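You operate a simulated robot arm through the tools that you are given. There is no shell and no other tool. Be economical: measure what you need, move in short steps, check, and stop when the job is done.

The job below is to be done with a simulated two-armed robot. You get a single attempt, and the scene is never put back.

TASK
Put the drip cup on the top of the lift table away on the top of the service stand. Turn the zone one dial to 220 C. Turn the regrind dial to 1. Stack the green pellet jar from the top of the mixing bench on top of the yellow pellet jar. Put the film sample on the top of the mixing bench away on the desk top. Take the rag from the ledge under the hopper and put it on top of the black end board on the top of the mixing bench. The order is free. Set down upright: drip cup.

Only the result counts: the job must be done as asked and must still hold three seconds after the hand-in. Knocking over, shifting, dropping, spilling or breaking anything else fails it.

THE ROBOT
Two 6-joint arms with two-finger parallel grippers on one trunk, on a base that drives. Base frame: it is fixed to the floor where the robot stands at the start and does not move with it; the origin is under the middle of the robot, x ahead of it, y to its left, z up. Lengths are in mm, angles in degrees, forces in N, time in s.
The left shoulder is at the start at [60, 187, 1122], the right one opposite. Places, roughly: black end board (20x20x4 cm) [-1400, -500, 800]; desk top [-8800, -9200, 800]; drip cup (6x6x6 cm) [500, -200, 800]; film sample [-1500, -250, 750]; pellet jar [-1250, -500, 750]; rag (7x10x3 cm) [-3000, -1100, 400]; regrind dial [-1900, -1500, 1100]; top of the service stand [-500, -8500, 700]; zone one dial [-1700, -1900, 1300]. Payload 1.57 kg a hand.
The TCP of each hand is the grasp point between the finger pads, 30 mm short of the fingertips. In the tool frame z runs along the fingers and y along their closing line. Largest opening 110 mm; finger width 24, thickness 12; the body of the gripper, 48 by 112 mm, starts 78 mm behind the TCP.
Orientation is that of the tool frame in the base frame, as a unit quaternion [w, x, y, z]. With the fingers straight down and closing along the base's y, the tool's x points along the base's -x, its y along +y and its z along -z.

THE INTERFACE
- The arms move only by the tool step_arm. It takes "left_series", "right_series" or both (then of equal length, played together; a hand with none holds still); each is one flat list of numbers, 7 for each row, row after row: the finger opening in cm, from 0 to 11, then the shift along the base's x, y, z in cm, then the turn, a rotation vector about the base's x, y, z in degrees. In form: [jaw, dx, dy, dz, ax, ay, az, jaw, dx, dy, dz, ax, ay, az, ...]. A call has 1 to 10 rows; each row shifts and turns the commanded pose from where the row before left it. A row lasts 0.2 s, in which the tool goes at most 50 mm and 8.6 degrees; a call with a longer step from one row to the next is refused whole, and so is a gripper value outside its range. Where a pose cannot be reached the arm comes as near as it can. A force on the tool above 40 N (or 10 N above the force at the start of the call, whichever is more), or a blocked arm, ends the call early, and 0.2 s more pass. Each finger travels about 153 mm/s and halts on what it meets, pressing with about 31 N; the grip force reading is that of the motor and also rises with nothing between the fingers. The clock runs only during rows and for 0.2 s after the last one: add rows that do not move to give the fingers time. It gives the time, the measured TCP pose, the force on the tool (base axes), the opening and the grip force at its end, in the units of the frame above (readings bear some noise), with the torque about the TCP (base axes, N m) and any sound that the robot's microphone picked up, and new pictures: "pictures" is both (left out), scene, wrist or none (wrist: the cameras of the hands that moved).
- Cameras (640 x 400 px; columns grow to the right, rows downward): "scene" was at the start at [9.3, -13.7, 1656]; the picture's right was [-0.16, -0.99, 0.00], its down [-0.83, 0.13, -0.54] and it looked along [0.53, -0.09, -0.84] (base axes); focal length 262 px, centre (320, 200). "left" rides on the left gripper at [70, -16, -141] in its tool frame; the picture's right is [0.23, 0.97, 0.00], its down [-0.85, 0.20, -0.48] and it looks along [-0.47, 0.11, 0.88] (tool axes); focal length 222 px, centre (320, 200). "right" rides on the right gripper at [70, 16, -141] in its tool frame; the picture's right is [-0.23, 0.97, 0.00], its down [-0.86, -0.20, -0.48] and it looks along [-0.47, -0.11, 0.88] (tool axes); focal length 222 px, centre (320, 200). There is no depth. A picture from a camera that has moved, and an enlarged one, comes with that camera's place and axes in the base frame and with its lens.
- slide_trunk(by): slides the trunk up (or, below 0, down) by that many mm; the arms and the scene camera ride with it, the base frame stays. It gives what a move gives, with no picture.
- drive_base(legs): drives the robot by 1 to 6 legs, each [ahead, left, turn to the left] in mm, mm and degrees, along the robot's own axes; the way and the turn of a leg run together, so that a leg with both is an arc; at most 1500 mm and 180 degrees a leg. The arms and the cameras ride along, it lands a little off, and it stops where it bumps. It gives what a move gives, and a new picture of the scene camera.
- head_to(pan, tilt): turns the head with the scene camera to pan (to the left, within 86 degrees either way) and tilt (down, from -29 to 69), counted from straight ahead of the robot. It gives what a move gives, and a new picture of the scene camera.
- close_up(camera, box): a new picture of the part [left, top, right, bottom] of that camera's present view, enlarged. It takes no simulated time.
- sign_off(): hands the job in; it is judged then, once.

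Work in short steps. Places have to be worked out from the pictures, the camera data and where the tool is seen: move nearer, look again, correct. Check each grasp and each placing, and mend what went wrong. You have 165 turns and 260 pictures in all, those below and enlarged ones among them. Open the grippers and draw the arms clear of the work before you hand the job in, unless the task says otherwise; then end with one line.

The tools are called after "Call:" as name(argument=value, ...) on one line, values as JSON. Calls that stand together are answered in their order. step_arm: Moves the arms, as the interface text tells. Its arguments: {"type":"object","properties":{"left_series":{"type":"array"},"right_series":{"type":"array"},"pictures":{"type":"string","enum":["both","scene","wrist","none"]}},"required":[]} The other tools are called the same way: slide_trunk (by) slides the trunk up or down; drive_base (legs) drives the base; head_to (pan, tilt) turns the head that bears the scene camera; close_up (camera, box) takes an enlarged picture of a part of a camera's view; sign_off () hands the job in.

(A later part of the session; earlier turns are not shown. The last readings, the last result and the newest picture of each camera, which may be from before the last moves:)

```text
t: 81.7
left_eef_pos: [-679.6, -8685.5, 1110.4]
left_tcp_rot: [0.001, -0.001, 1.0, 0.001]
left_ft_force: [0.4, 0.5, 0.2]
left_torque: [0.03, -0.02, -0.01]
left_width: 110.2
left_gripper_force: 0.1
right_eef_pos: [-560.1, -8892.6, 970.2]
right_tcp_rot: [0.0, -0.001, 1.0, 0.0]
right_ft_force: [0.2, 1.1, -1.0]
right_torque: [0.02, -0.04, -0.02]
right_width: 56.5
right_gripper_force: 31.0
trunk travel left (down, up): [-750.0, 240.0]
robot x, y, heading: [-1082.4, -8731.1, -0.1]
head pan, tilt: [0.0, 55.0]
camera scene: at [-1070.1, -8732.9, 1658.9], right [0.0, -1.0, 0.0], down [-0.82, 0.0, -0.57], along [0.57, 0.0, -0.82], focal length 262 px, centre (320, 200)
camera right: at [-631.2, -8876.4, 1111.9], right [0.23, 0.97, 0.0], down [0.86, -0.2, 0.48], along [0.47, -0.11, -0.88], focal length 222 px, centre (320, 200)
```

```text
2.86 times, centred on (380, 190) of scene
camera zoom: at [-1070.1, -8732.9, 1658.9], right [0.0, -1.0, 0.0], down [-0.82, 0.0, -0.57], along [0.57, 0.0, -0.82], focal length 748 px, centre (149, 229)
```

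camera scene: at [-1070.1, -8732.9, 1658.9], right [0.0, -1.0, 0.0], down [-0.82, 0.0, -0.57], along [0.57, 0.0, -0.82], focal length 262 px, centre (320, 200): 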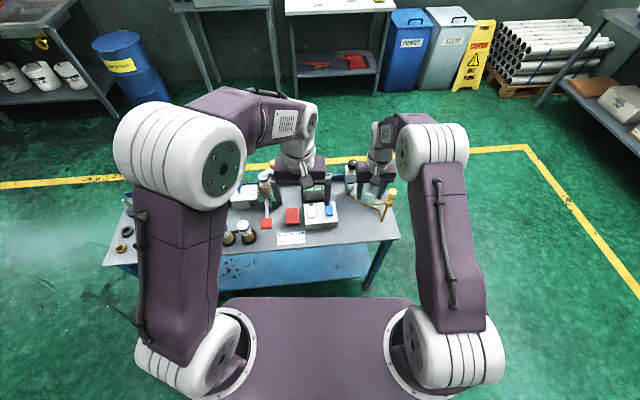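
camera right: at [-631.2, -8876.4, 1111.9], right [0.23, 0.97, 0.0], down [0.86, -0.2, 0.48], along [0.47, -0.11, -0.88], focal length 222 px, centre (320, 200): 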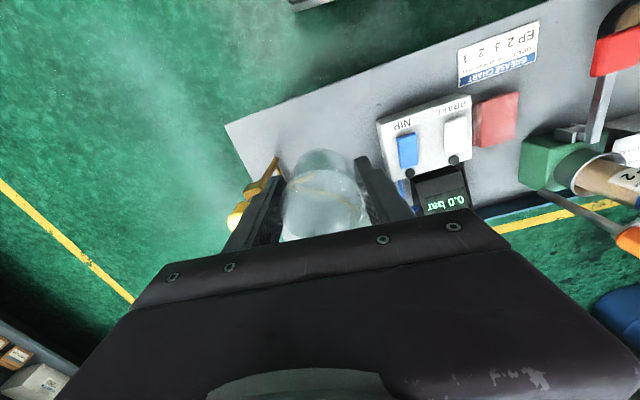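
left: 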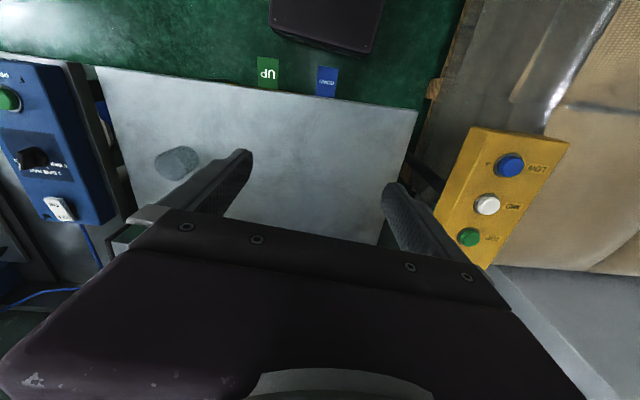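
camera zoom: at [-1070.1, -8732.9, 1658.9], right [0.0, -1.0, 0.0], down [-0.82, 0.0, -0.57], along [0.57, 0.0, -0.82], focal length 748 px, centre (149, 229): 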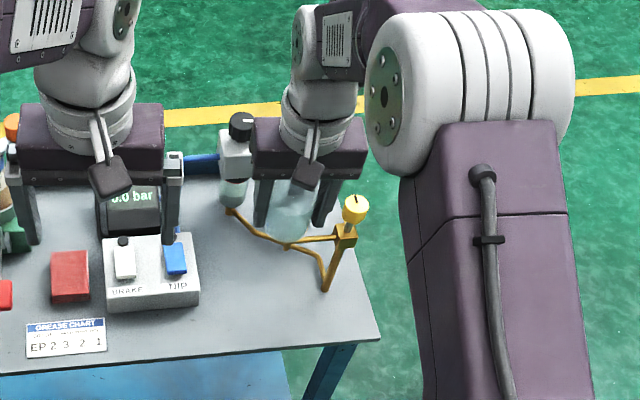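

Gap and post positions confirmed. I shift 8 mm away from the post and lower to ~z 785.

Call:
step_arm(right_series=[4, 0, 0.8, -3, 0, 0, 0, 4, 0, 0, -4, 0, 0, 0, 4, 0, 0, -4, 0, 0, 0, 4, 0, 0, -4, 0, 0, 0, 4, 0, 0, -3.5, 0, 0, 0], pictures="both")

Call:
close_up(camera="scene", box=[330, 140, 450, 240])

```text
t: 82.9
left_eef_pos: [-678.8, -8685.3, 1110.5]
left_tcp_rot: [0.0, -0.001, 1.0, 0.001]
left_ft_force: [1.0, 0.4, 0.5]
left_torque: [-0.02, 0.01, -0.01]
left_width: 109.5
left_gripper_force: 0.0
right_eef_pos: [-559.2, -8887.0, 785.6]
right_tcp_rot: [0.0, -0.001, 1.0, 0.0]
right_ft_force: [0.1, 0.1, -0.4]
right_torque: [0.0, -0.02, -0.02]
right_width: 56.3
right_gripper_force: 30.7
trunk travel left (down, up): [-750.0, 240.0]
robot x, y, heading: [-1081.7, -8729.7, -0.0]
head pan, tilt: [0.0, 55.0]
camera scene: at [-1069.8, -8733.1, 1658.9], right [0.0, -1.0, 0.0], down [-0.82, 0.0, -0.57], along [0.57, 0.0, -0.82], focal length 262 px, centre (320, 200)
camera right: at [-629.1, -8871.0, 926.8], right [0.23, 0.97, 0.0], down [0.86, -0.2, 0.48], along [0.47, -0.11, -0.88], focal length 222 px, centre (320, 200)
```

scene: 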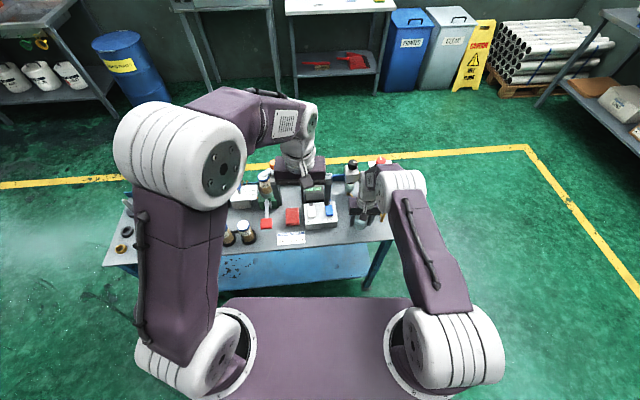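
right: 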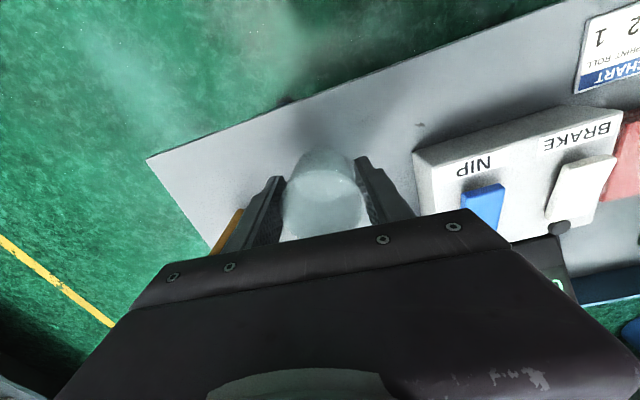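

```text
4.00 times, centred on (390, 190) of scene
camera zoom: at [-1069.8, -8733.1, 1658.9], right [0.0, -1.0, 0.0], down [-0.82, 0.0, -0.57], along [0.57, 0.0, -0.82], focal length 1047 px, centre (40, 240)
```

zoom: 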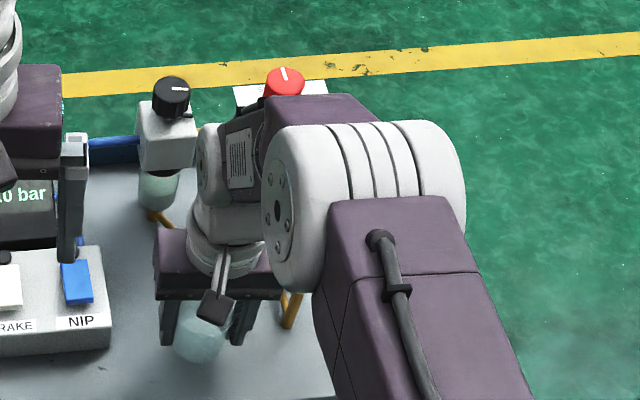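

Call:
close_up(camera="left", box=[0, 20, 320, 220])

```text
2.00 times, centred on (160, 120) of left
camera zoom: at [-749.3, -8702.7, 1251.8], right [-0.23, 0.97, 0.0], down [0.85, 0.2, 0.48], along [0.47, 0.11, -0.88], focal length 444 px, centre (640, 360)
```

zoom: 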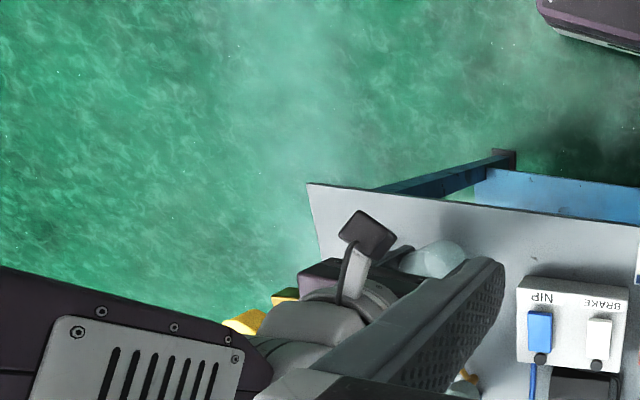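

The arm's elbow is near the brass post's knob (≈[-533,-8983,925]). I raise the trunk fully so the elbow stays higher, and move the base closer, before lowering again.

Call:
slide_trunk(by=235)

Call:
drive_base(legs=[[50, 0, 0]])

```text
t: 85.3
left_eef_pos: [-679.3, -8684.7, 1346.3]
left_tcp_rot: [0.001, -0.001, 1.0, 0.001]
left_ft_force: [0.3, 0.6, -0.3]
left_torque: [-0.03, 0.0, 0.04]
left_width: 110.0
left_gripper_force: 0.0
right_eef_pos: [-559.0, -8886.7, 1021.3]
right_tcp_rot: [0.0, -0.001, 1.0, 0.0]
right_ft_force: [0.1, 0.0, 0.3]
right_torque: [-0.02, -0.01, 0.01]
right_width: 56.7
right_gripper_force: 31.0
trunk travel left (down, up): [-985.0, 5.0]
robot x, y, heading: [-1083.1, -8729.0, 0.2]
head pan, tilt: [0.0, 55.0]
```

```text
t: 86.3
left_eef_pos: [-643.1, -8685.4, 1349.2]
left_tcp_rot: [0.005, 0.0, 1.0, 0.0]
left_ft_force: [-0.7, 0.4, 0.7]
left_torque: [0.0, -0.11, -0.02]
left_width: 110.1
left_gripper_force: 0.0
right_eef_pos: [-518.4, -8887.7, 1026.3]
right_tcp_rot: [0.005, 0.0, 1.0, 0.0]
right_ft_force: [-0.4, -0.4, 0.4]
right_torque: [-0.01, -0.1, 0.02]
right_width: 56.6
right_gripper_force: 30.9
trunk travel left (down, up): [-985.0, 5.0]
robot x, y, heading: [-1034.5, -8726.6, 0.1]
head pan, tilt: [0.0, 55.0]
camera scene: at [-1038.2, -8732.5, 1894.0], right [0.0, -1.0, 0.0], down [-0.81, 0.0, -0.58], along [0.58, 0.0, -0.81], focal length 262 px, centre (320, 200)
```

scene: 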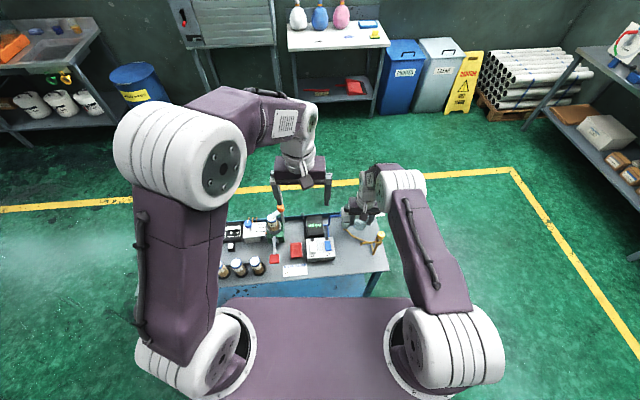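

Now I bring the hand back over the spot and lower again to ~785, looking at the elbow.

Call:
step_arm(right_series=[4, -2.4, 0.5, 0, 0, 0, 0, 4, -2.4, 0.5, 0, 0, 0, 0, 4, 0, 0, -4, 0, 0, 0, 4, 0, 0, -4, 0, 0, 0, 4, 0, 0, -4, 0, 0, 0, 4, 0, 0, -4, 0, 0, 0, 4, 0, 0, -4, 0, 0, 0, 4, 0, 0, -3.5, 0, 0, 0], pictures="both")

Call:
close_up(camera="scene", box=[320, 170, 440, 290])

```text
t: 88.1
left_eef_pos: [-629.0, -8685.3, 1345.6]
left_tcp_rot: [0.0, 0.0, 1.0, 0.0]
left_ft_force: [0.0, -0.3, -0.1]
left_torque: [-0.01, -0.03, -0.02]
left_width: 109.9
left_gripper_force: 0.1
right_eef_pos: [-582.9, -8879.4, 841.2]
right_tcp_rot: [-0.001, -0.001, 1.0, 0.0]
right_ft_force: [0.6, -0.2, -0.3]
right_torque: [0.03, -0.01, 0.03]
right_width: 56.8
right_gripper_force: 31.1
right hand out of reach, approached as far as the arm can: row 6, 7, 8
trunk travel left (down, up): [-985.0, 5.0]
robot x, y, heading: [-1033.1, -8729.7, -0.1]
head pan, tilt: [0.0, 55.0]
camera scene: at [-1020.7, -8732.3, 1893.9], right [0.0, -1.0, 0.0], down [-0.82, 0.0, -0.57], along [0.57, 0.0, -0.82], focal length 262 px, centre (320, 200)
camera right: at [-653.5, -8862.6, 982.8], right [0.23, 0.97, 0.0], down [0.86, -0.2, 0.48], along [0.46, -0.11, -0.88], focal length 222 px, centre (320, 200)
```

scene: 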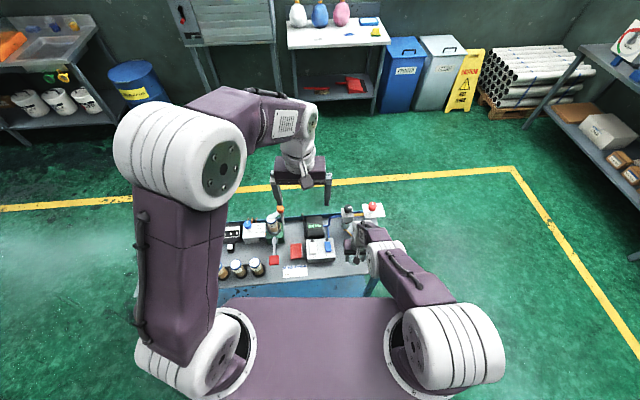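
right: 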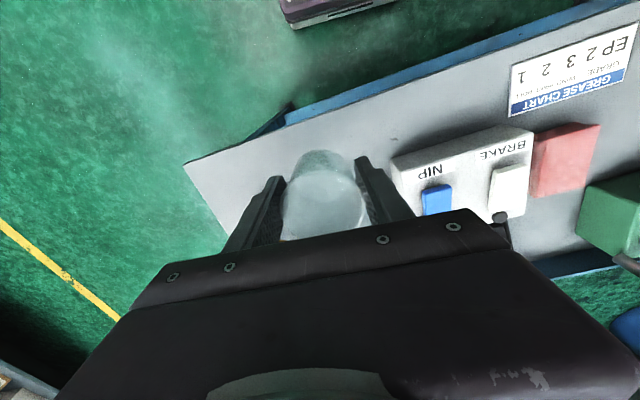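

```text
3.33 times, centred on (380, 230) of scene
camera zoom: at [-1020.7, -8732.3, 1893.9], right [0.0, -1.0, 0.0], down [-0.82, 0.0, -0.57], along [0.57, 0.0, -0.82], focal length 872 px, centre (120, 100)
```

zoom: 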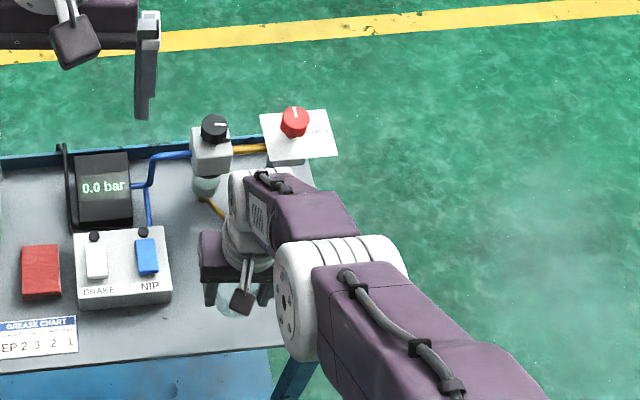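

At full trunk height the arm over-stretches. I raise the hand, move the base 150 mm left (so the arm comes in diagonally, elbow away from the post), and return the trunk to its normal height.

Call:
step_arm(right_series=[4, 0, 0, 4, 0, 0, 0, 4, 0, 0, 4, 0, 0, 0, 4, 0, 0, 4, 0, 0, 0, 4, 0, 0, 4, 0, 0, 0, 4, 0, 0, 4, 0, 0, 0, 4, 0, 0, 4, 0, 0, 0], pictures="none")

Call:
drive_base(legs=[[0, 150, 0]])

Call:
slide_trunk(by=-200)

```text
t: 89.5
left_eef_pos: [-632.5, -8685.5, 1346.1]
left_tcp_rot: [0.002, -0.001, 1.0, 0.0]
left_ft_force: [0.6, -0.6, 0.0]
left_torque: [-0.01, 0.01, 0.02]
left_width: 110.2
left_gripper_force: 0.0
right_eef_pos: [-587.9, -8881.1, 1086.2]
right_tcp_rot: [-0.001, -0.001, 1.0, -0.001]
right_ft_force: [0.4, -0.2, -0.2]
right_torque: [0.0, 0.0, -0.01]
right_width: 56.4
right_gripper_force: 31.0
trunk travel left (down, up): [-985.0, 5.0]
robot x, y, heading: [-1033.3, -8729.7, 0.1]
head pan, tilt: [0.0, 55.0]
```

```text
t: 90.8
left_eef_pos: [-630.5, -8537.9, 1347.4]
left_tcp_rot: [0.001, -0.002, 1.0, 0.001]
left_ft_force: [0.1, -0.4, 0.4]
left_torque: [0.01, 0.03, -0.01]
left_width: 109.9
left_gripper_force: 0.0
right_eef_pos: [-586.4, -8732.5, 1083.3]
right_tcp_rot: [0.0, -0.002, 1.0, 0.001]
right_ft_force: [0.3, -0.6, 0.4]
right_torque: [0.02, -0.01, -0.03]
right_width: 56.6
right_gripper_force: 30.8
trunk travel left (down, up): [-985.0, 5.0]
robot x, y, heading: [-1034.5, -8578.2, 0.3]
head pan, tilt: [0.0, 55.0]
camera scene: at [-1021.5, -8587.4, 1893.8], right [0.0, -1.0, 0.0], down [-0.82, 0.0, -0.57], along [0.57, 0.0, -0.82], focal length 262 px, centre (320, 200)
```

scene: 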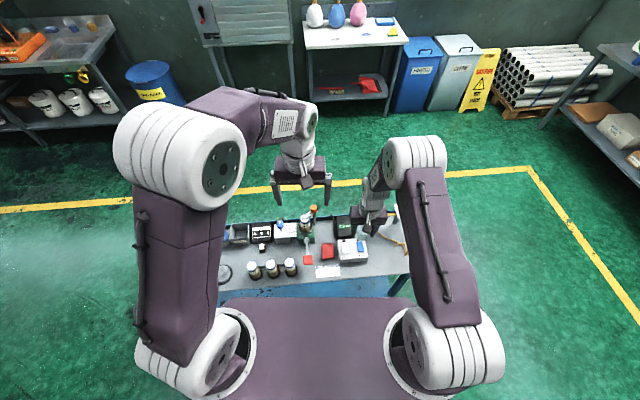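

```text
t: 93.0
left_eef_pos: [-631.6, -8533.8, 1145.4]
left_tcp_rot: [0.001, -0.002, 1.0, 0.001]
left_ft_force: [-0.3, -0.3, -0.7]
left_torque: [0.06, 0.0, -0.03]
left_width: 109.7
left_gripper_force: 0.0
right_eef_pos: [-585.4, -8729.3, 884.1]
right_tcp_rot: [0.0, -0.003, 1.0, 0.0]
right_ft_force: [0.2, 0.7, -0.7]
right_torque: [0.01, -0.03, 0.04]
right_width: 56.7
right_gripper_force: 31.2
trunk travel left (down, up): [-785.0, 205.0]
robot x, y, heading: [-1034.7, -8581.9, 0.2]
head pan, tilt: [0.0, 55.0]
```

Now move over the spot at z≈884 and down to 800.

Call:
step_arm(right_series=[4, 0.6, -3.7, 0, 0, 0, 0, 4, 0.6, -3.7, 0, 0, 0, 0, 4, 0.6, -3.7, 0, 0, 0, 0, 4, 0.6, -3.5, 0, 0, 0, 0, 4, 0, 0, -3, 0, 0, 0, 4, 0, 0, -3, 0, 0, 0, 4, 0, 0, -2.5, 0, 0, 0], pictures="both")

Call:
close_up(camera="scene", box=[320, 150, 480, 290])

```text
t: 94.6
left_eef_pos: [-629.8, -8535.3, 1147.1]
left_tcp_rot: [0.001, -0.002, 1.0, 0.001]
left_ft_force: [0.4, -0.2, 0.2]
left_torque: [0.03, -0.01, 0.0]
left_width: 110.0
left_gripper_force: 0.0
right_eef_pos: [-563.7, -8874.4, 798.4]
right_tcp_rot: [0.0, -0.002, 1.0, -0.001]
right_ft_force: [0.1, -0.8, -0.8]
right_torque: [0.0, -0.02, -0.02]
right_width: 56.5
right_gripper_force: 31.1
trunk travel left (down, up): [-785.0, 205.0]
robot x, y, heading: [-1035.4, -8576.3, 0.2]
head pan, tilt: [0.0, 55.0]
camera scene: at [-1021.1, -8583.3, 1693.9], right [0.0, -1.0, 0.0], down [-0.82, 0.0, -0.57], along [0.57, 0.0, -0.82], focal length 262 px, centre (320, 200)
camera right: at [-633.8, -8858.1, 940.8], right [0.22, 0.97, 0.0], down [0.86, -0.2, 0.48], along [0.47, -0.11, -0.88], focal length 222 px, centre (320, 200)
```

scene: 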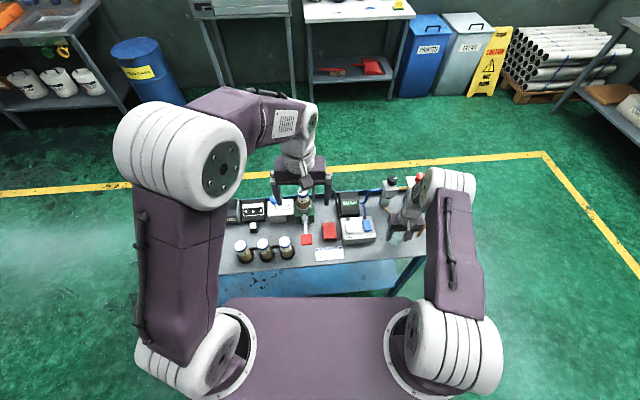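
right: 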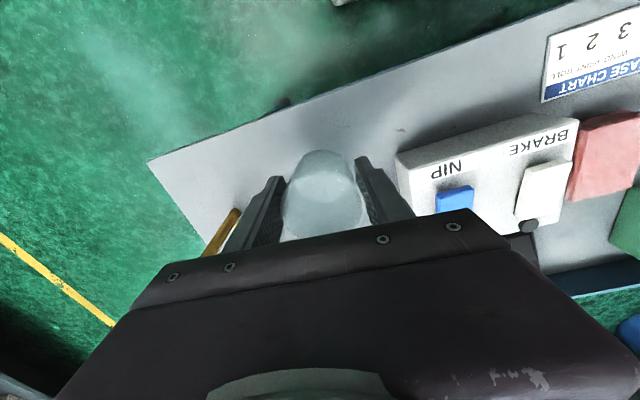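

```text
2.86 times, centred on (400, 220) of scene
camera zoom: at [-1021.1, -8583.3, 1693.9], right [0.0, -1.0, 0.0], down [-0.82, 0.0, -0.57], along [0.57, 0.0, -0.82], focal length 748 px, centre (91, 143)
```

zoom: 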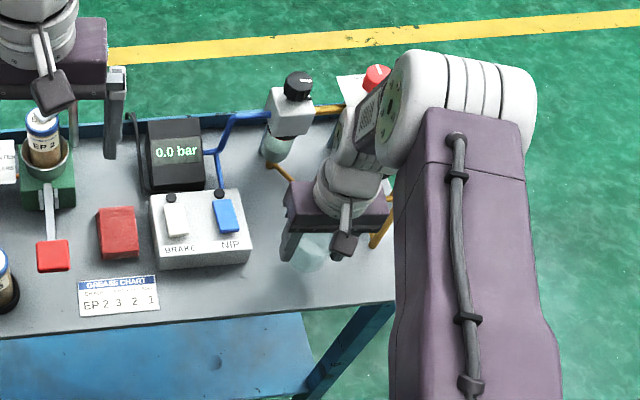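

Elbow is much higher now. I lower in small steps toward contact (expected TCP ≈ 760).

Call:
step_arm(right_series=[4, 0, 0, -1, 0, 0, 0, 4, 0, 0, -1, 0, 0, 0, 4, 0, 0, -0.7, 0, 0, 0, 4, 0, 0, 0, 0, 0, 0], pictures="wrist")

Call:
close_up(camera="scene", box=[370, 180, 440, 260])

```text
t: 95.6
left_eef_pos: [-630.9, -8534.9, 1145.6]
left_tcp_rot: [0.001, -0.002, 1.0, 0.0]
left_ft_force: [0.3, -1.4, 0.6]
left_torque: [0.01, -0.02, 0.0]
left_width: 109.9
left_gripper_force: 0.0
right_eef_pos: [-563.0, -8874.1, 772.2]
right_tcp_rot: [0.0, -0.001, 1.0, 0.0]
right_ft_force: [0.6, 0.0, 0.2]
right_torque: [0.02, 0.02, 0.01]
right_width: 56.5
right_gripper_force: 30.9
trunk travel left (down, up): [-785.0, 205.0]
robot x, y, heading: [-1036.3, -8578.7, 0.1]
head pan, tilt: [0.0, 55.0]
camera right: at [-634.0, -8857.9, 913.9], right [0.22, 0.97, 0.0], down [0.86, -0.2, 0.48], along [0.47, -0.11, -0.88], focal length 222 px, centre (320, 200)
```

right: 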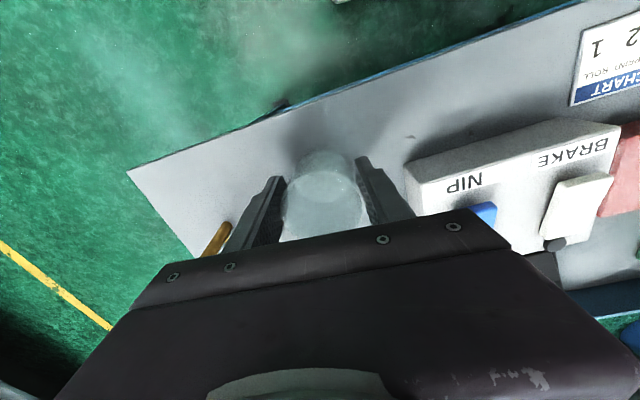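

```text
5.00 times, centred on (405, 220) of scene
camera zoom: at [-1021.3, -8582.4, 1693.9], right [0.0, -1.0, 0.0], down [-0.82, 0.0, -0.57], along [0.57, 0.0, -0.82], focal length 1308 px, centre (-105, 100)
```

zoom: 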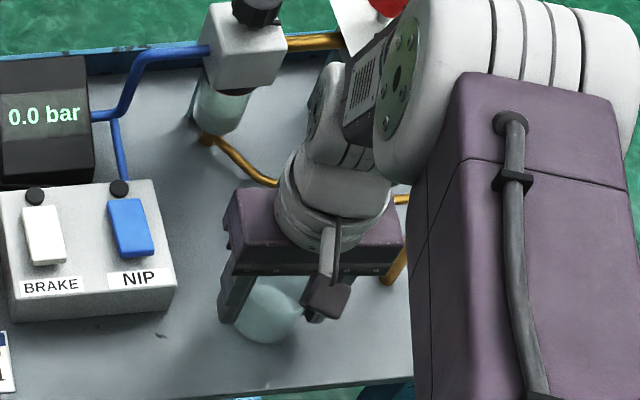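

Not yet touching. I lower in 4 mm steps until contact force shows.

Call:
step_arm(right_series=[4, 0, 0, -0.4, 0, 0, 0, 4, 0, 0, -0.4, 0, 0, 0, 4, 0, 0, 0, 0, 0, 0], pictures="none")

Call:
step_arm(right_series=[4, 0, 0, -0.3, 0, 0, 0, 4, 0, 0, -0.2, 0, 0, 0, 4, 0, 0, 0, 0, 0, 0], pictures="wrist")

```text
t: 96.4
left_eef_pos: [-629.8, -8534.4, 1146.1]
left_tcp_rot: [0.001, -0.002, 1.0, -0.001]
left_ft_force: [-1.0, 0.4, 0.5]
left_torque: [0.04, -0.02, 0.03]
left_width: 110.0
left_gripper_force: 0.1
right_eef_pos: [-563.8, -8875.3, 765.3]
right_tcp_rot: [0.0, -0.002, 1.0, -0.001]
right_ft_force: [-0.1, -0.3, -1.0]
right_torque: [0.0, 0.0, 0.02]
right_width: 56.4
right_gripper_force: 30.4
trunk travel left (down, up): [-785.0, 205.0]
robot x, y, heading: [-1031.8, -8578.1, 0.3]
head pan, tilt: [0.0, 55.0]
```

```text
t: 97.2
left_eef_pos: [-632.3, -8533.1, 1146.6]
left_tcp_rot: [0.001, -0.002, 1.0, 0.0]
left_ft_force: [0.3, 0.2, -1.1]
left_torque: [0.01, 0.01, 0.0]
left_width: 109.8
left_gripper_force: 0.2
right_eef_pos: [-562.0, -8875.5, 761.8]
right_tcp_rot: [0.002, -0.002, 1.0, -0.001]
right_ft_force: [1.3, -0.6, 23.1]
right_torque: [0.0, -0.3, 0.0]
right_width: 56.5
right_gripper_force: 31.2
trunk travel left (down, up): [-785.0, 205.0]
robot x, y, heading: [-1032.5, -8578.8, 0.3]
head pan, tilt: [0.0, 55.0]
camera right: at [-634.0, -8858.8, 903.4], right [0.22, 0.97, 0.0], down [0.85, -0.2, 0.48], along [0.47, -0.11, -0.88], focal length 222 px, centre (320, 200)
```

right: 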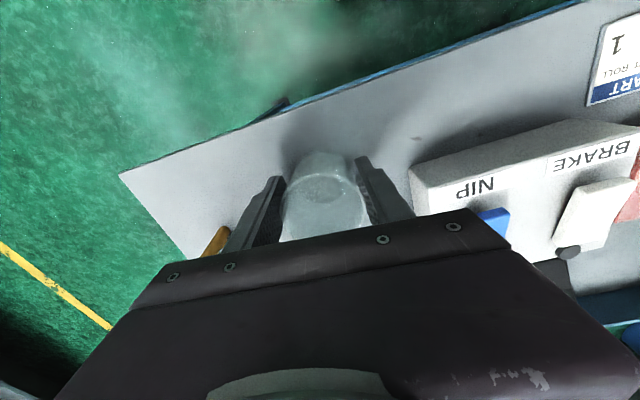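

Contact (23 N up). I ease up 2 mm, open to 75 mm and rise straight.

Call:
step_arm(right_series=[4, 0, 0, 0.2, 0, 0, 0, 6.3, 0, 0, 0, 0, 0, 0, 7.5, 0, 0, 0, 0, 0, 0, 7.5, 0, 0, 0, 0, 0, 0, 7.5, 0, 0, 2, 0, 0, 0, 7.5, 0, 0, 3, 0, 0, 0, 7.5, 0, 0, 4, 0, 0, 0, 7.5, 0, 0, 4, 0, 0, 0, 7.5, 0, 0, 4, 0, 0, 0], pictures="both")

```text
t: 99.2
left_eef_pos: [-631.7, -8533.5, 1147.3]
left_tcp_rot: [0.002, -0.001, 1.0, 0.0]
left_ft_force: [0.3, -0.2, 1.0]
left_torque: [-0.02, -0.02, -0.01]
left_width: 110.0
left_gripper_force: 0.1
right_eef_pos: [-567.0, -8877.9, 931.5]
right_tcp_rot: [-0.001, -0.002, 1.0, 0.0]
right_ft_force: [-0.1, 0.4, 0.6]
right_torque: [0.03, 0.01, -0.01]
right_width: 75.0
right_gripper_force: 0.0
trunk travel left (down, up): [-785.0, 205.0]
robot x, y, heading: [-1036.5, -8577.9, 0.2]
head pan, tilt: [0.0, 55.0]
camera scene: at [-1022.5, -8581.6, 1693.8], right [0.0, -1.0, 0.0], down [-0.82, 0.0, -0.57], along [0.57, 0.0, -0.82], focal length 262 px, centre (320, 200)
camera right: at [-637.1, -8860.9, 1074.3], right [0.22, 0.97, 0.0], down [0.86, -0.2, 0.48], along [0.47, -0.11, -0.88], focal length 222 px, centre (320, 200)
```

scene: 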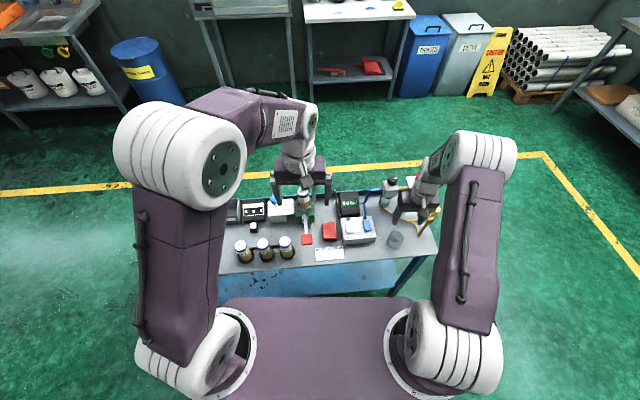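
right: 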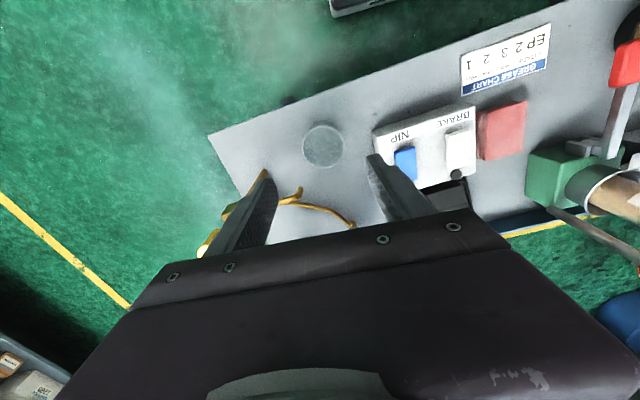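

The drip cup stands upright and free. I raise and retract the right hand, then drive back toward the bench.

Call:
step_arm(right_series=[7.5, 0, 0, 4.5, 0, 0, 0, 7.5, 0, 0, 4.5, 0, 0, 0, 7.5, 0, 0, 4.5, 0, 0, 0, 7.5, 0, 0, 4.5, 0, 0, 0, 7.5, -4.5, 0, 0, 0, 0, 0, 7.5, -4.5, 0, 0, 0, 0, 0, 7.5, -4.5, 0, 0, 0, 0, 0, 7.5, -4.5, 0, 0, 0, 0, 0], pictures="none")

Call:
close_up(camera="scene", box=[340, 170, 460, 270])

Call:
head_to(pan=0, tilt=20)

Call:
drive_base(legs=[[-150, 0, 0], [0, 0, 90], [1500, 0, 0], [150, -1150, 0]])

```text
t: 101.0
left_eef_pos: [-632.7, -8534.7, 1146.2]
left_tcp_rot: [0.001, -0.002, 1.0, 0.001]
left_ft_force: [0.1, -0.3, -0.4]
left_torque: [0.0, -0.02, 0.03]
left_width: 109.9
left_gripper_force: 0.0
right_eef_pos: [-746.3, -8872.1, 1110.1]
right_tcp_rot: [0.001, -0.001, 1.0, 0.0]
right_ft_force: [0.2, -0.1, 0.7]
right_torque: [0.04, -0.04, 0.0]
right_width: 74.9
right_gripper_force: 0.0
trunk travel left (down, up): [-785.0, 205.0]
robot x, y, heading: [-1029.9, -8576.3, 0.5]
head pan, tilt: [0.0, 55.0]
```

```text
4.00 times, centred on (400, 220) of scene
camera zoom: at [-1024.4, -8582.1, 1693.9], right [0.0, -1.0, 0.0], down [-0.82, 0.0, -0.57], along [0.57, 0.0, -0.82], focal length 1047 px, centre (0, 120)
```

zoom: 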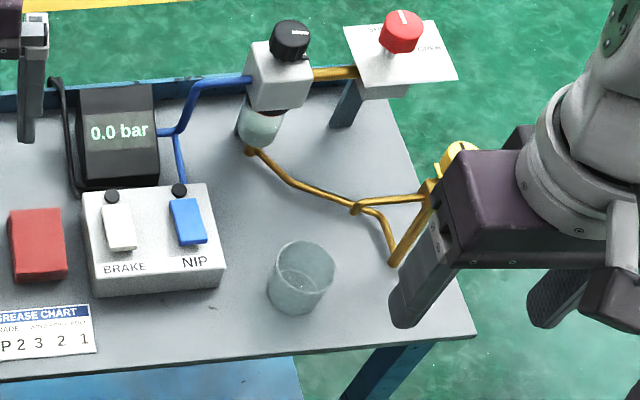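

```text
t: 102.0
left_eef_pos: [-631.1, -8534.5, 1145.8]
left_tcp_rot: [0.001, -0.001, 1.0, 0.0]
left_ft_force: [-0.4, 0.8, -0.4]
left_torque: [-0.02, 0.02, -0.02]
left_width: 110.0
left_gripper_force: 0.1
right_eef_pos: [-743.5, -8872.4, 1110.3]
right_tcp_rot: [0.0, -0.002, 1.0, 0.0]
right_ft_force: [-0.2, -0.1, -0.5]
right_torque: [0.0, 0.01, 0.0]
right_width: 74.9
right_gripper_force: 0.0
trunk travel left (down, up): [-785.0, 205.0]
robot x, y, heading: [-1033.4, -8580.9, 0.2]
head pan, tilt: [0.0, 20.0]
camera scene: at [-1000.3, -8582.2, 1745.9], right [0.0, -1.0, 0.0], down [-0.34, 0.0, -0.94], along [0.94, 0.0, -0.34], focal length 262 px, centre (320, 200)
```

scene: 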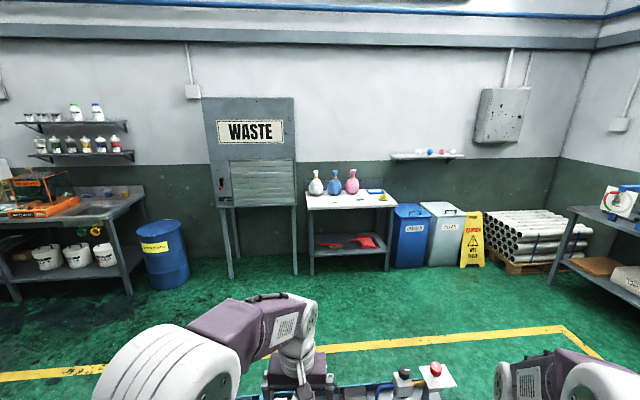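

```text
t: 119.7
left_eef_pos: [-80.7, -6515.3, 1145.9]
left_tcp_rot: [0.0, 0.718, -0.696, 0.0]
left_ft_force: [0.1, 0.2, 0.5]
left_torque: [0.0, -0.01, 0.0]
left_width: 110.0
left_gripper_force: 0.0
right_eef_pos: [261.5, -6619.4, 1111.1]
right_tcp_rot: [0.0, 0.717, -0.697, 0.0]
right_ft_force: [0.5, -0.5, -1.1]
right_torque: [0.04, 0.0, -0.02]
right_width: 74.9
right_gripper_force: 0.1
trunk travel left (down, up): [-785.0, 205.0]
robot x, y, heading: [-23.2, -6918.6, 91.8]
head pan, tilt: [0.0, 20.0]
camera scene: at [-25.4, -6886.9, 1746.0], right [1.0, 0.03, 0.0], down [0.01, -0.34, -0.94], along [-0.03, 0.94, -0.34], focal length 262 px, centre (320, 200)
```

scene: 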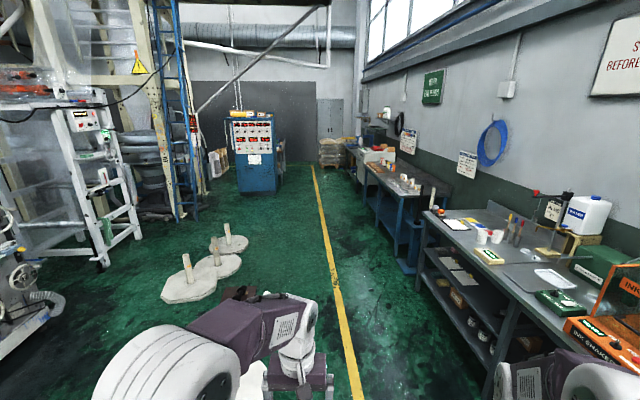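

Dials are on the blue control panel facing -y at around [-1700,-1950]. I drive up the aisle to y≈-3000, then look.

Call:
drive_base(legs=[[1400, -60, -1.8], [1400, 0, 0], [1100, 0, 0]])

Call:
head_to(pan=60, tilt=15)

```text
t: 138.3
left_eef_pos: [91.8, -2656.0, 1145.4]
left_tcp_rot: [-0.001, -0.697, 0.717, 0.002]
left_ft_force: [0.8, -0.2, 0.6]
left_torque: [0.0, -0.03, 0.01]
left_width: 109.6
left_gripper_force: 0.1
right_eef_pos: [426.4, -2778.2, 1109.9]
right_tcp_rot: [0.0, -0.697, 0.717, -0.001]
right_ft_force: [0.1, -0.1, 0.4]
right_torque: [0.01, 0.02, 0.02]
right_width: 74.8
right_gripper_force: 0.0
trunk travel left (down, up): [-785.0, 205.0]
robot x, y, heading: [128.2, -3057.3, 88.1]
head pan, tilt: [0.0, 20.0]
camera scene: at [126.0, -3029.5, 1746.0], right [1.0, -0.03, 0.0], down [-0.01, -0.34, -0.94], along [0.03, 0.94, -0.34], focal length 262 px, centre (320, 200)
```

scene: 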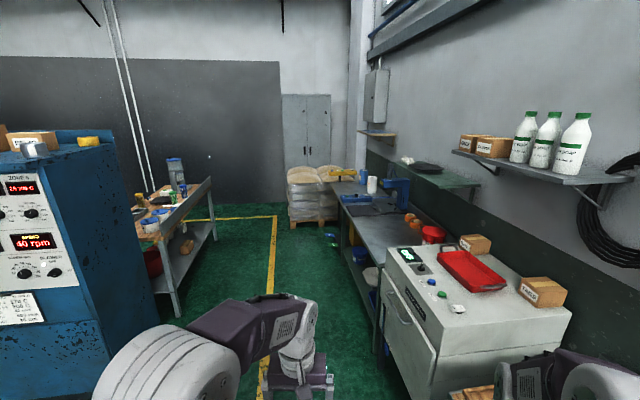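

```text
t: 139.7
left_eef_pos: [92.4, -2654.6, 1145.3]
left_tcp_rot: [0.0, -0.697, 0.718, 0.001]
left_ft_force: [-0.3, -0.3, -0.2]
left_torque: [0.03, 0.01, -0.02]
left_width: 110.1
left_gripper_force: 0.0
right_eef_pos: [428.4, -2778.8, 1109.8]
right_tcp_rot: [0.0, -0.697, 0.717, -0.001]
right_ft_force: [1.0, 0.7, 0.4]
right_torque: [-0.02, -0.02, -0.02]
right_width: 75.0
right_gripper_force: 0.1
trunk travel left (down, up): [-785.0, 205.0]
robot x, y, heading: [125.5, -3055.9, 88.5]
head pan, tilt: [60.0, 15.0]
camera scene: at [43.9, -3072.6, 1754.1], right [0.53, 0.85, 0.0], down [0.22, -0.14, -0.97], along [-0.82, 0.51, -0.26], focal length 262 px, centre (320, 200)
```

scene: 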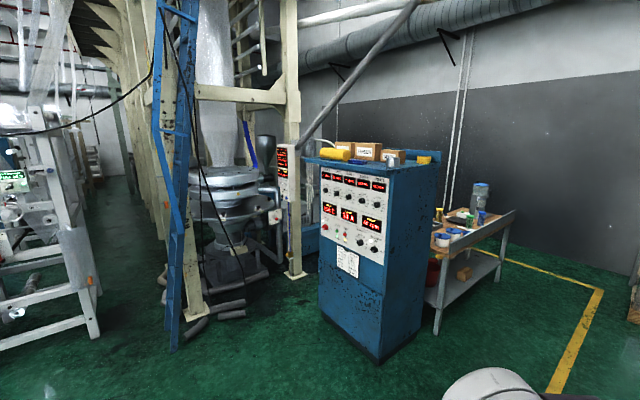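

Call:
close_up(camera="scene", box=[255, 135, 415, 285])

Call:
close_up(camera="scene", box=[180, 110, 330, 320])

```text
2.67 times, centred on (335, 210) of scene
camera zoom: at [43.9, -3072.6, 1754.1], right [0.53, 0.85, 0.0], down [0.22, -0.14, -0.97], along [-0.82, 0.51, -0.26], focal length 698 px, centre (280, 173)
```

zoom: 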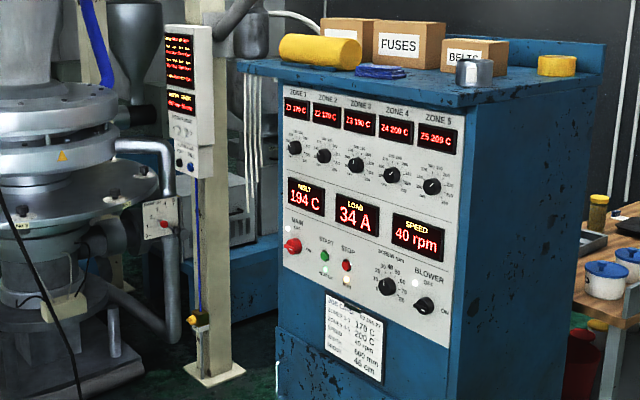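

```text
1.90 times, centred on (255, 215) of scene
camera zoom: at [43.9, -3072.6, 1754.1], right [0.53, 0.85, 0.0], down [0.22, -0.14, -0.97], along [-0.82, 0.51, -0.26], focal length 498 px, centre (444, 171)
```

zoom: 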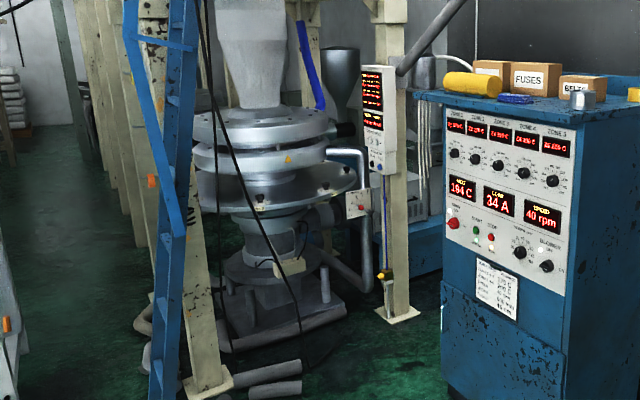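

Zone 1 knob ≈ [-1767, -1891, 1255] on the panel. I drive to about [-1620, -2600], facing the panel.

Call:
drive_base(legs=[[420, 0, 1.5], [0, 900, 0], [0, 830, 0]])

Call:
head_to(pan=10, tilt=25)

```text
t: 150.7
left_eef_pos: [-1659.7, -2220.2, 1147.3]
left_tcp_rot: [0.0, -0.705, 0.71, 0.002]
left_ft_force: [-0.9, -0.3, 0.6]
left_torque: [0.0, -0.02, -0.01]
left_width: 110.1
left_gripper_force: 0.1
right_eef_pos: [-1322.1, -2335.7, 1111.7]
right_tcp_rot: [0.001, -0.705, 0.709, 0.0]
right_ft_force: [1.1, 0.2, 0.2]
right_torque: [0.01, 0.0, 0.0]
right_width: 75.1
right_gripper_force: 0.1
trunk travel left (down, up): [-785.0, 205.0]
robot x, y, heading: [-1616.8, -2625.6, 89.5]
head pan, tilt: [60.0, 15.0]
camera scene: at [-1699.1, -2639.4, 1754.1], right [0.51, 0.86, 0.0], down [0.22, -0.13, -0.97], along [-0.83, 0.49, -0.26], focal length 262 px, centre (320, 200)
```

scene: 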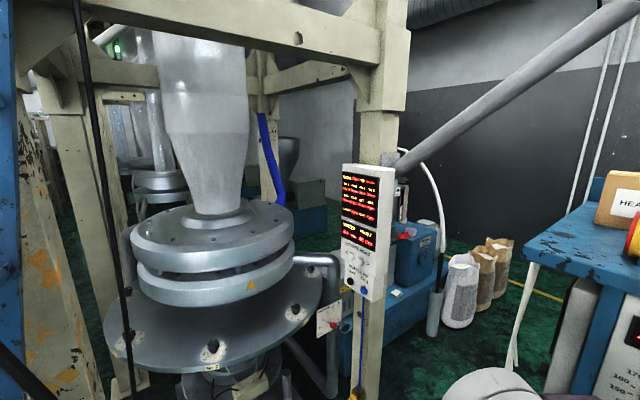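

```text
t: 151.9
left_eef_pos: [-1660.3, -2220.6, 1146.3]
left_tcp_rot: [0.0, -0.705, 0.71, 0.002]
left_ft_force: [-0.5, 0.3, 0.3]
left_torque: [0.0, -0.01, 0.0]
left_width: 110.1
left_gripper_force: 0.1
right_eef_pos: [-1322.6, -2337.3, 1110.2]
right_tcp_rot: [0.0, -0.704, 0.71, -0.001]
right_ft_force: [-0.2, 0.2, 0.2]
right_torque: [-0.01, 0.04, 0.0]
right_width: 75.1
right_gripper_force: 0.0
trunk travel left (down, up): [-785.0, 205.0]
robot x, y, heading: [-1618.0, -2625.3, 89.7]
head pan, tilt: [10.0, 25.0]
camera scene: at [-1634.9, -2595.8, 1737.9], right [0.99, 0.17, 0.0], down [0.07, -0.42, -0.91], along [-0.15, 0.89, -0.42], focal length 262 px, centre (320, 200)
```

scene: 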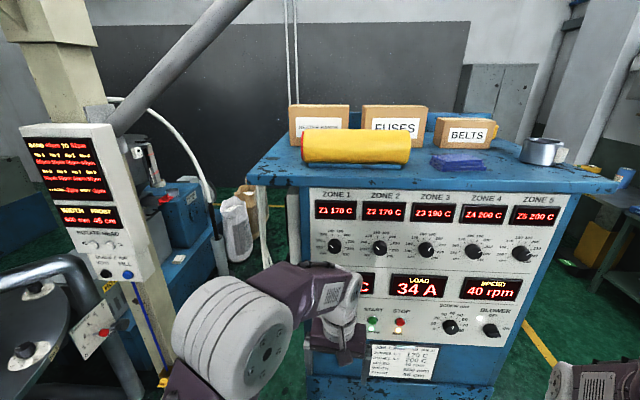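

Call:
close_up(camera="scene", box=[300, 180, 400, 280])

Call:
close_up(camera="scene", box=[120, 150, 240, 270])

```text
4.00 times, centred on (350, 230) of scene
camera zoom: at [-1634.9, -2595.8, 1737.9], right [0.99, 0.17, 0.0], down [0.07, -0.42, -0.91], along [-0.15, 0.89, -0.42], focal length 1047 px, centre (200, 80)
```

zoom: 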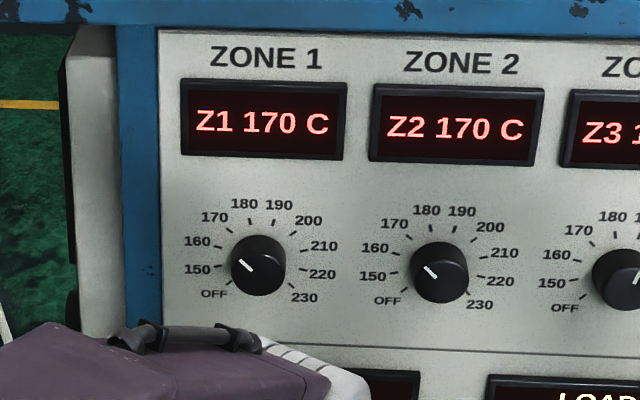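

```text
3.33 times, centred on (180, 210) of scene
camera zoom: at [-1634.9, -2595.8, 1737.9], right [0.99, 0.17, 0.0], down [0.07, -0.42, -0.91], along [-0.15, 0.89, -0.42], focal length 872 px, centre (787, 167)
```

zoom: 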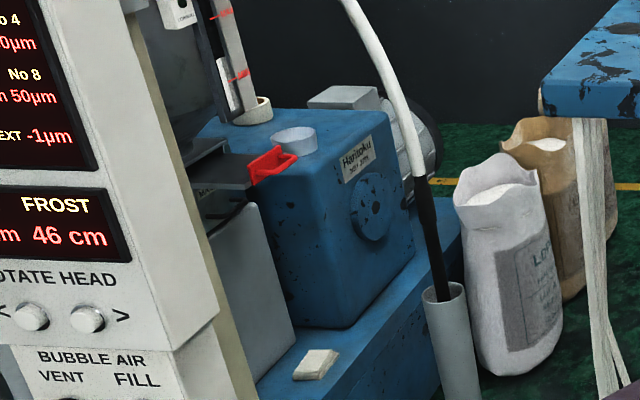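

Triangulating both views: zone 1 knob at ≈[-1701,-1934,1272], ∅≈41 mm, panel turned ~5°. Pointer at 170 must go +150° clockwise to 220. I pitch the left hand to horizontal while moving it toward the panel.

Call:
step_arm(left_series=[7, -0.3, 1.2, 1.2, 8.5, 0, 0, 7, -0.3, 1.2, 1.2, 8.5, 0, 0, 7, -0.3, 1.2, 1.2, 8.5, 0, 0, 7, -0.3, 1.2, 1.2, 8.5, 0, 0, 7, -0.3, 1.2, 1.2, 8.5, 0, 0, 7, -0.3, 1.2, 1.2, 8.5, 0, 0, 7, -0.3, 1.2, 1.2, 8.5, 0, 0, 7, -0.3, 1.2, 1.2, 8.5, 0, 0, 7, -0.3, 1.2, 1.2, 8.5, 0, 0, 7, -0.3, 1.2, 1.2, 8.5, 0, 0], pictures="both")

```text
t: 154.1
left_eef_pos: [-1688.6, -2098.7, 1268.9]
left_tcp_rot: [0.477, -0.519, 0.522, 0.48]
left_ft_force: [0.3, -0.2, 0.2]
left_torque: [0.03, 0.0, -0.01]
left_width: 69.7
left_gripper_force: 0.0
right_eef_pos: [-1323.2, -2336.7, 1110.2]
right_tcp_rot: [-0.001, -0.704, 0.71, -0.001]
right_ft_force: [0.1, 0.7, 0.0]
right_torque: [-0.02, -0.03, -0.01]
right_width: 75.0
right_gripper_force: 0.0
trunk travel left (down, up): [-785.0, 205.0]
robot x, y, heading: [-1619.9, -2629.3, 89.7]
head pan, tilt: [10.0, 25.0]
camera scene: at [-1634.7, -2594.5, 1737.9], right [0.99, 0.17, 0.0], down [0.07, -0.42, -0.91], along [-0.15, 0.89, -0.42], focal length 262 px, centre (320, 200)
camera left: at [-1674.2, -2245.4, 1211.2], right [-0.98, -0.02, -0.22], down [-0.19, -0.4, 0.89], along [-0.11, 0.91, 0.39], focal length 222 px, centre (320, 200)
```

scene: 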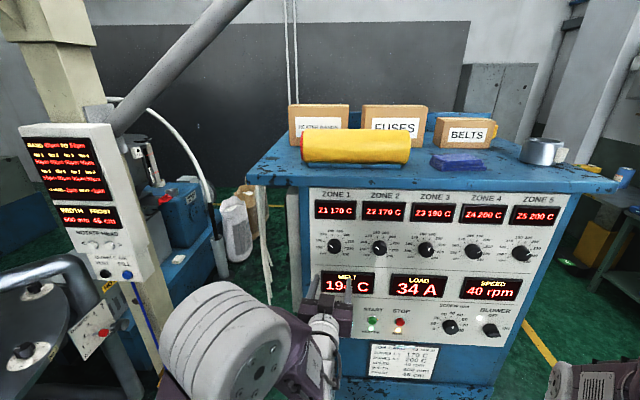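
left: 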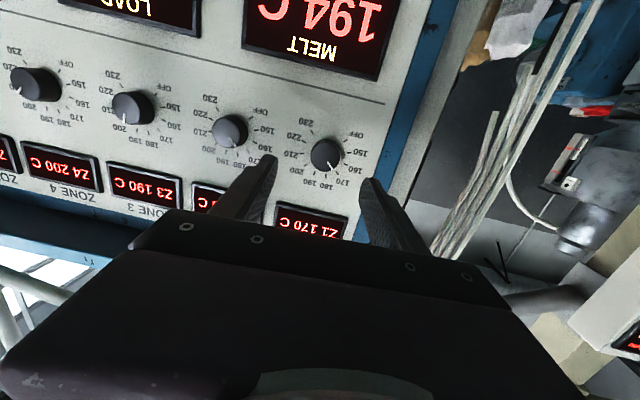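

Knob confirmed at ≈[-1703,-1938,1273]. I align the tool with the panel normal and pre-roll by -75°.

Call:
step_arm(left_series=[7, 0, 0, 0.4, 5, 0, 4.9, 7, 0, 0, 0, 0.72, -8.3, 0, 7, 0, 0, 0, 0.72, -8.3, 0, 7, 0, 0, 0, 0.72, -8.3, 0, 7, 0, 0, 0, 0.72, -8.3, 0, 7, 0, 0, 0, 0.72, -8.3, 0, 7, 0, 0, 0, 0.72, -8.3, 0, 7, 0, 0, 0, 0.72, -8.3, 0, 7, 0, 0, 0, 0.72, -8.3, 0, 7, 0, 0, 0, 0.72, -8.3, 0], pictures="both")

```text
t: 156.3
left_eef_pos: [-1566.1, -2068.5, 1526.2]
left_tcp_rot: [-0.693, 0.707, -0.064, -0.126]
left_ft_force: [0.7, 1.0, 0.0]
left_torque: [-0.02, 0.02, -0.04]
left_width: 70.1
left_gripper_force: 0.1
left hand out of reach, approached as far as the arm can: row 2, 3, 4, 5, 6, 7, 8, 9, 10
right_eef_pos: [-1323.1, -2335.6, 1110.0]
right_tcp_rot: [0.0, -0.704, 0.71, 0.0]
right_ft_force: [0.0, 0.7, 0.2]
right_torque: [0.01, 0.01, -0.05]
right_width: 75.2
right_gripper_force: 0.0
trunk travel left (down, up): [-785.0, 205.0]
robot x, y, heading: [-1622.5, -2624.5, 89.5]
head pan, tilt: [10.0, 25.0]
camera scene: at [-1634.3, -2595.4, 1737.8], right [0.99, 0.17, 0.0], down [0.07, -0.42, -0.91], along [-0.15, 0.89, -0.42], focal length 262 px, centre (320, 200)
camera left: at [-1482.9, -2203.0, 1523.8], right [-0.04, -0.01, -1.0], down [-0.83, -0.56, 0.04], along [-0.56, 0.83, 0.01], focal length 222 px, centre (320, 200)
```

scene: 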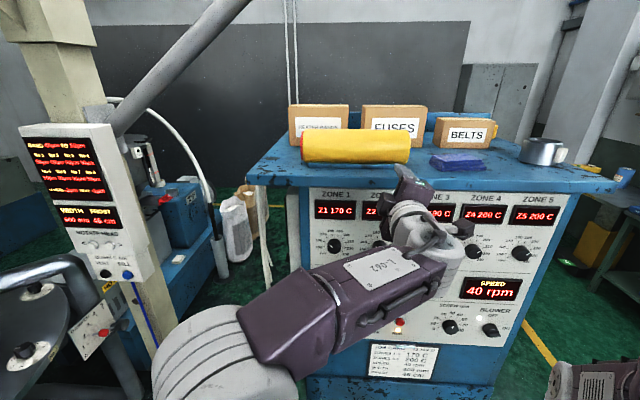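
left: 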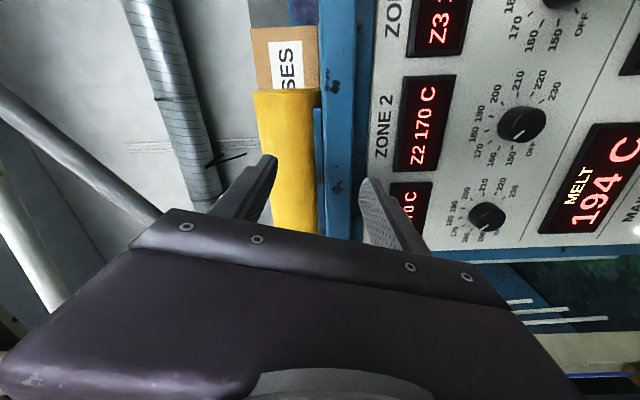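

Negative roll isn't reachable. I reverse it back to the row-1 pose.

Call:
step_arm(left_series=[7, 0, 0, 0, -0.72, 8.3, 0, 7, 0, 0, 0, -0.72, 8.3, 0, 7, 0, 0, 0, -0.72, 8.3, 0, 7, 0, 0, 0, -0.72, 8.3, 0, 7, 0, 0, 0, -0.72, 8.3, 0, 7, 0, 0, 0, -0.72, 8.3, 0, 7, 0, 0, 0, -0.72, 8.3, 0, 7, 0, 0, 0, -0.72, 8.3, 0, 7, 0, 0, 0, -0.72, 8.3, 0], pictures="both")

```text
t: 158.3
left_eef_pos: [-1567.4, -2067.3, 1525.5]
left_tcp_rot: [0.477, -0.519, 0.479, 0.522]
left_ft_force: [-0.5, 0.0, -0.1]
left_torque: [0.0, 0.04, -0.02]
left_width: 70.3
left_gripper_force: 0.1
right_eef_pos: [-1323.4, -2337.4, 1110.5]
right_tcp_rot: [-0.001, -0.704, 0.71, -0.001]
right_ft_force: [0.2, 0.8, 0.1]
right_torque: [-0.02, -0.05, -0.03]
right_width: 74.8
right_gripper_force: 0.0
trunk travel left (down, up): [-785.0, 205.0]
robot x, y, heading: [-1619.3, -2625.9, 89.8]
head pan, tilt: [10.0, 25.0]
camera scene: at [-1634.9, -2595.9, 1737.9], right [0.99, 0.17, 0.0], down [0.07, -0.42, -0.91], along [-0.15, 0.89, -0.42], focal length 262 px, centre (320, 200)
camera left: at [-1539.6, -2208.1, 1454.9], right [-0.97, -0.08, -0.22], down [-0.15, -0.5, 0.86], along [-0.18, 0.86, 0.47], focal length 222 px, centre (320, 200)
```

scene: 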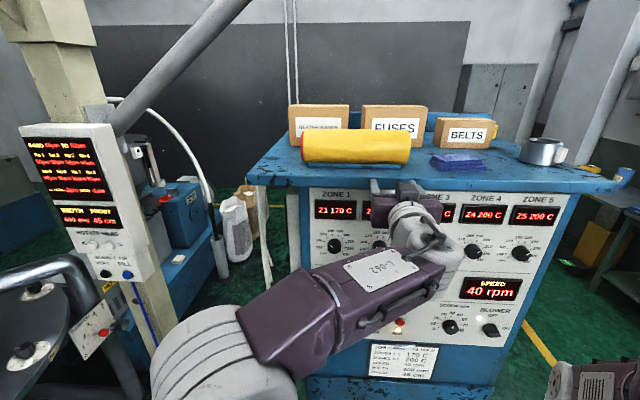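
left: 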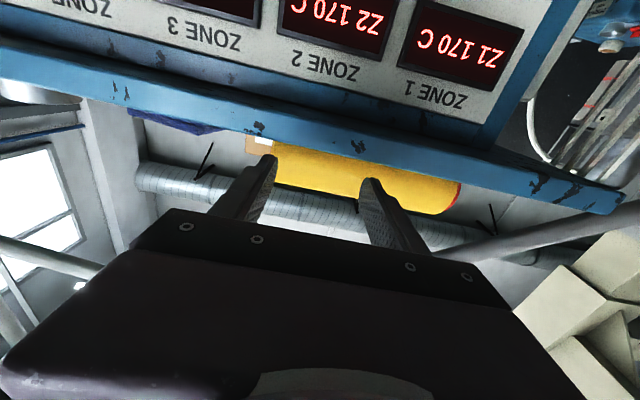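

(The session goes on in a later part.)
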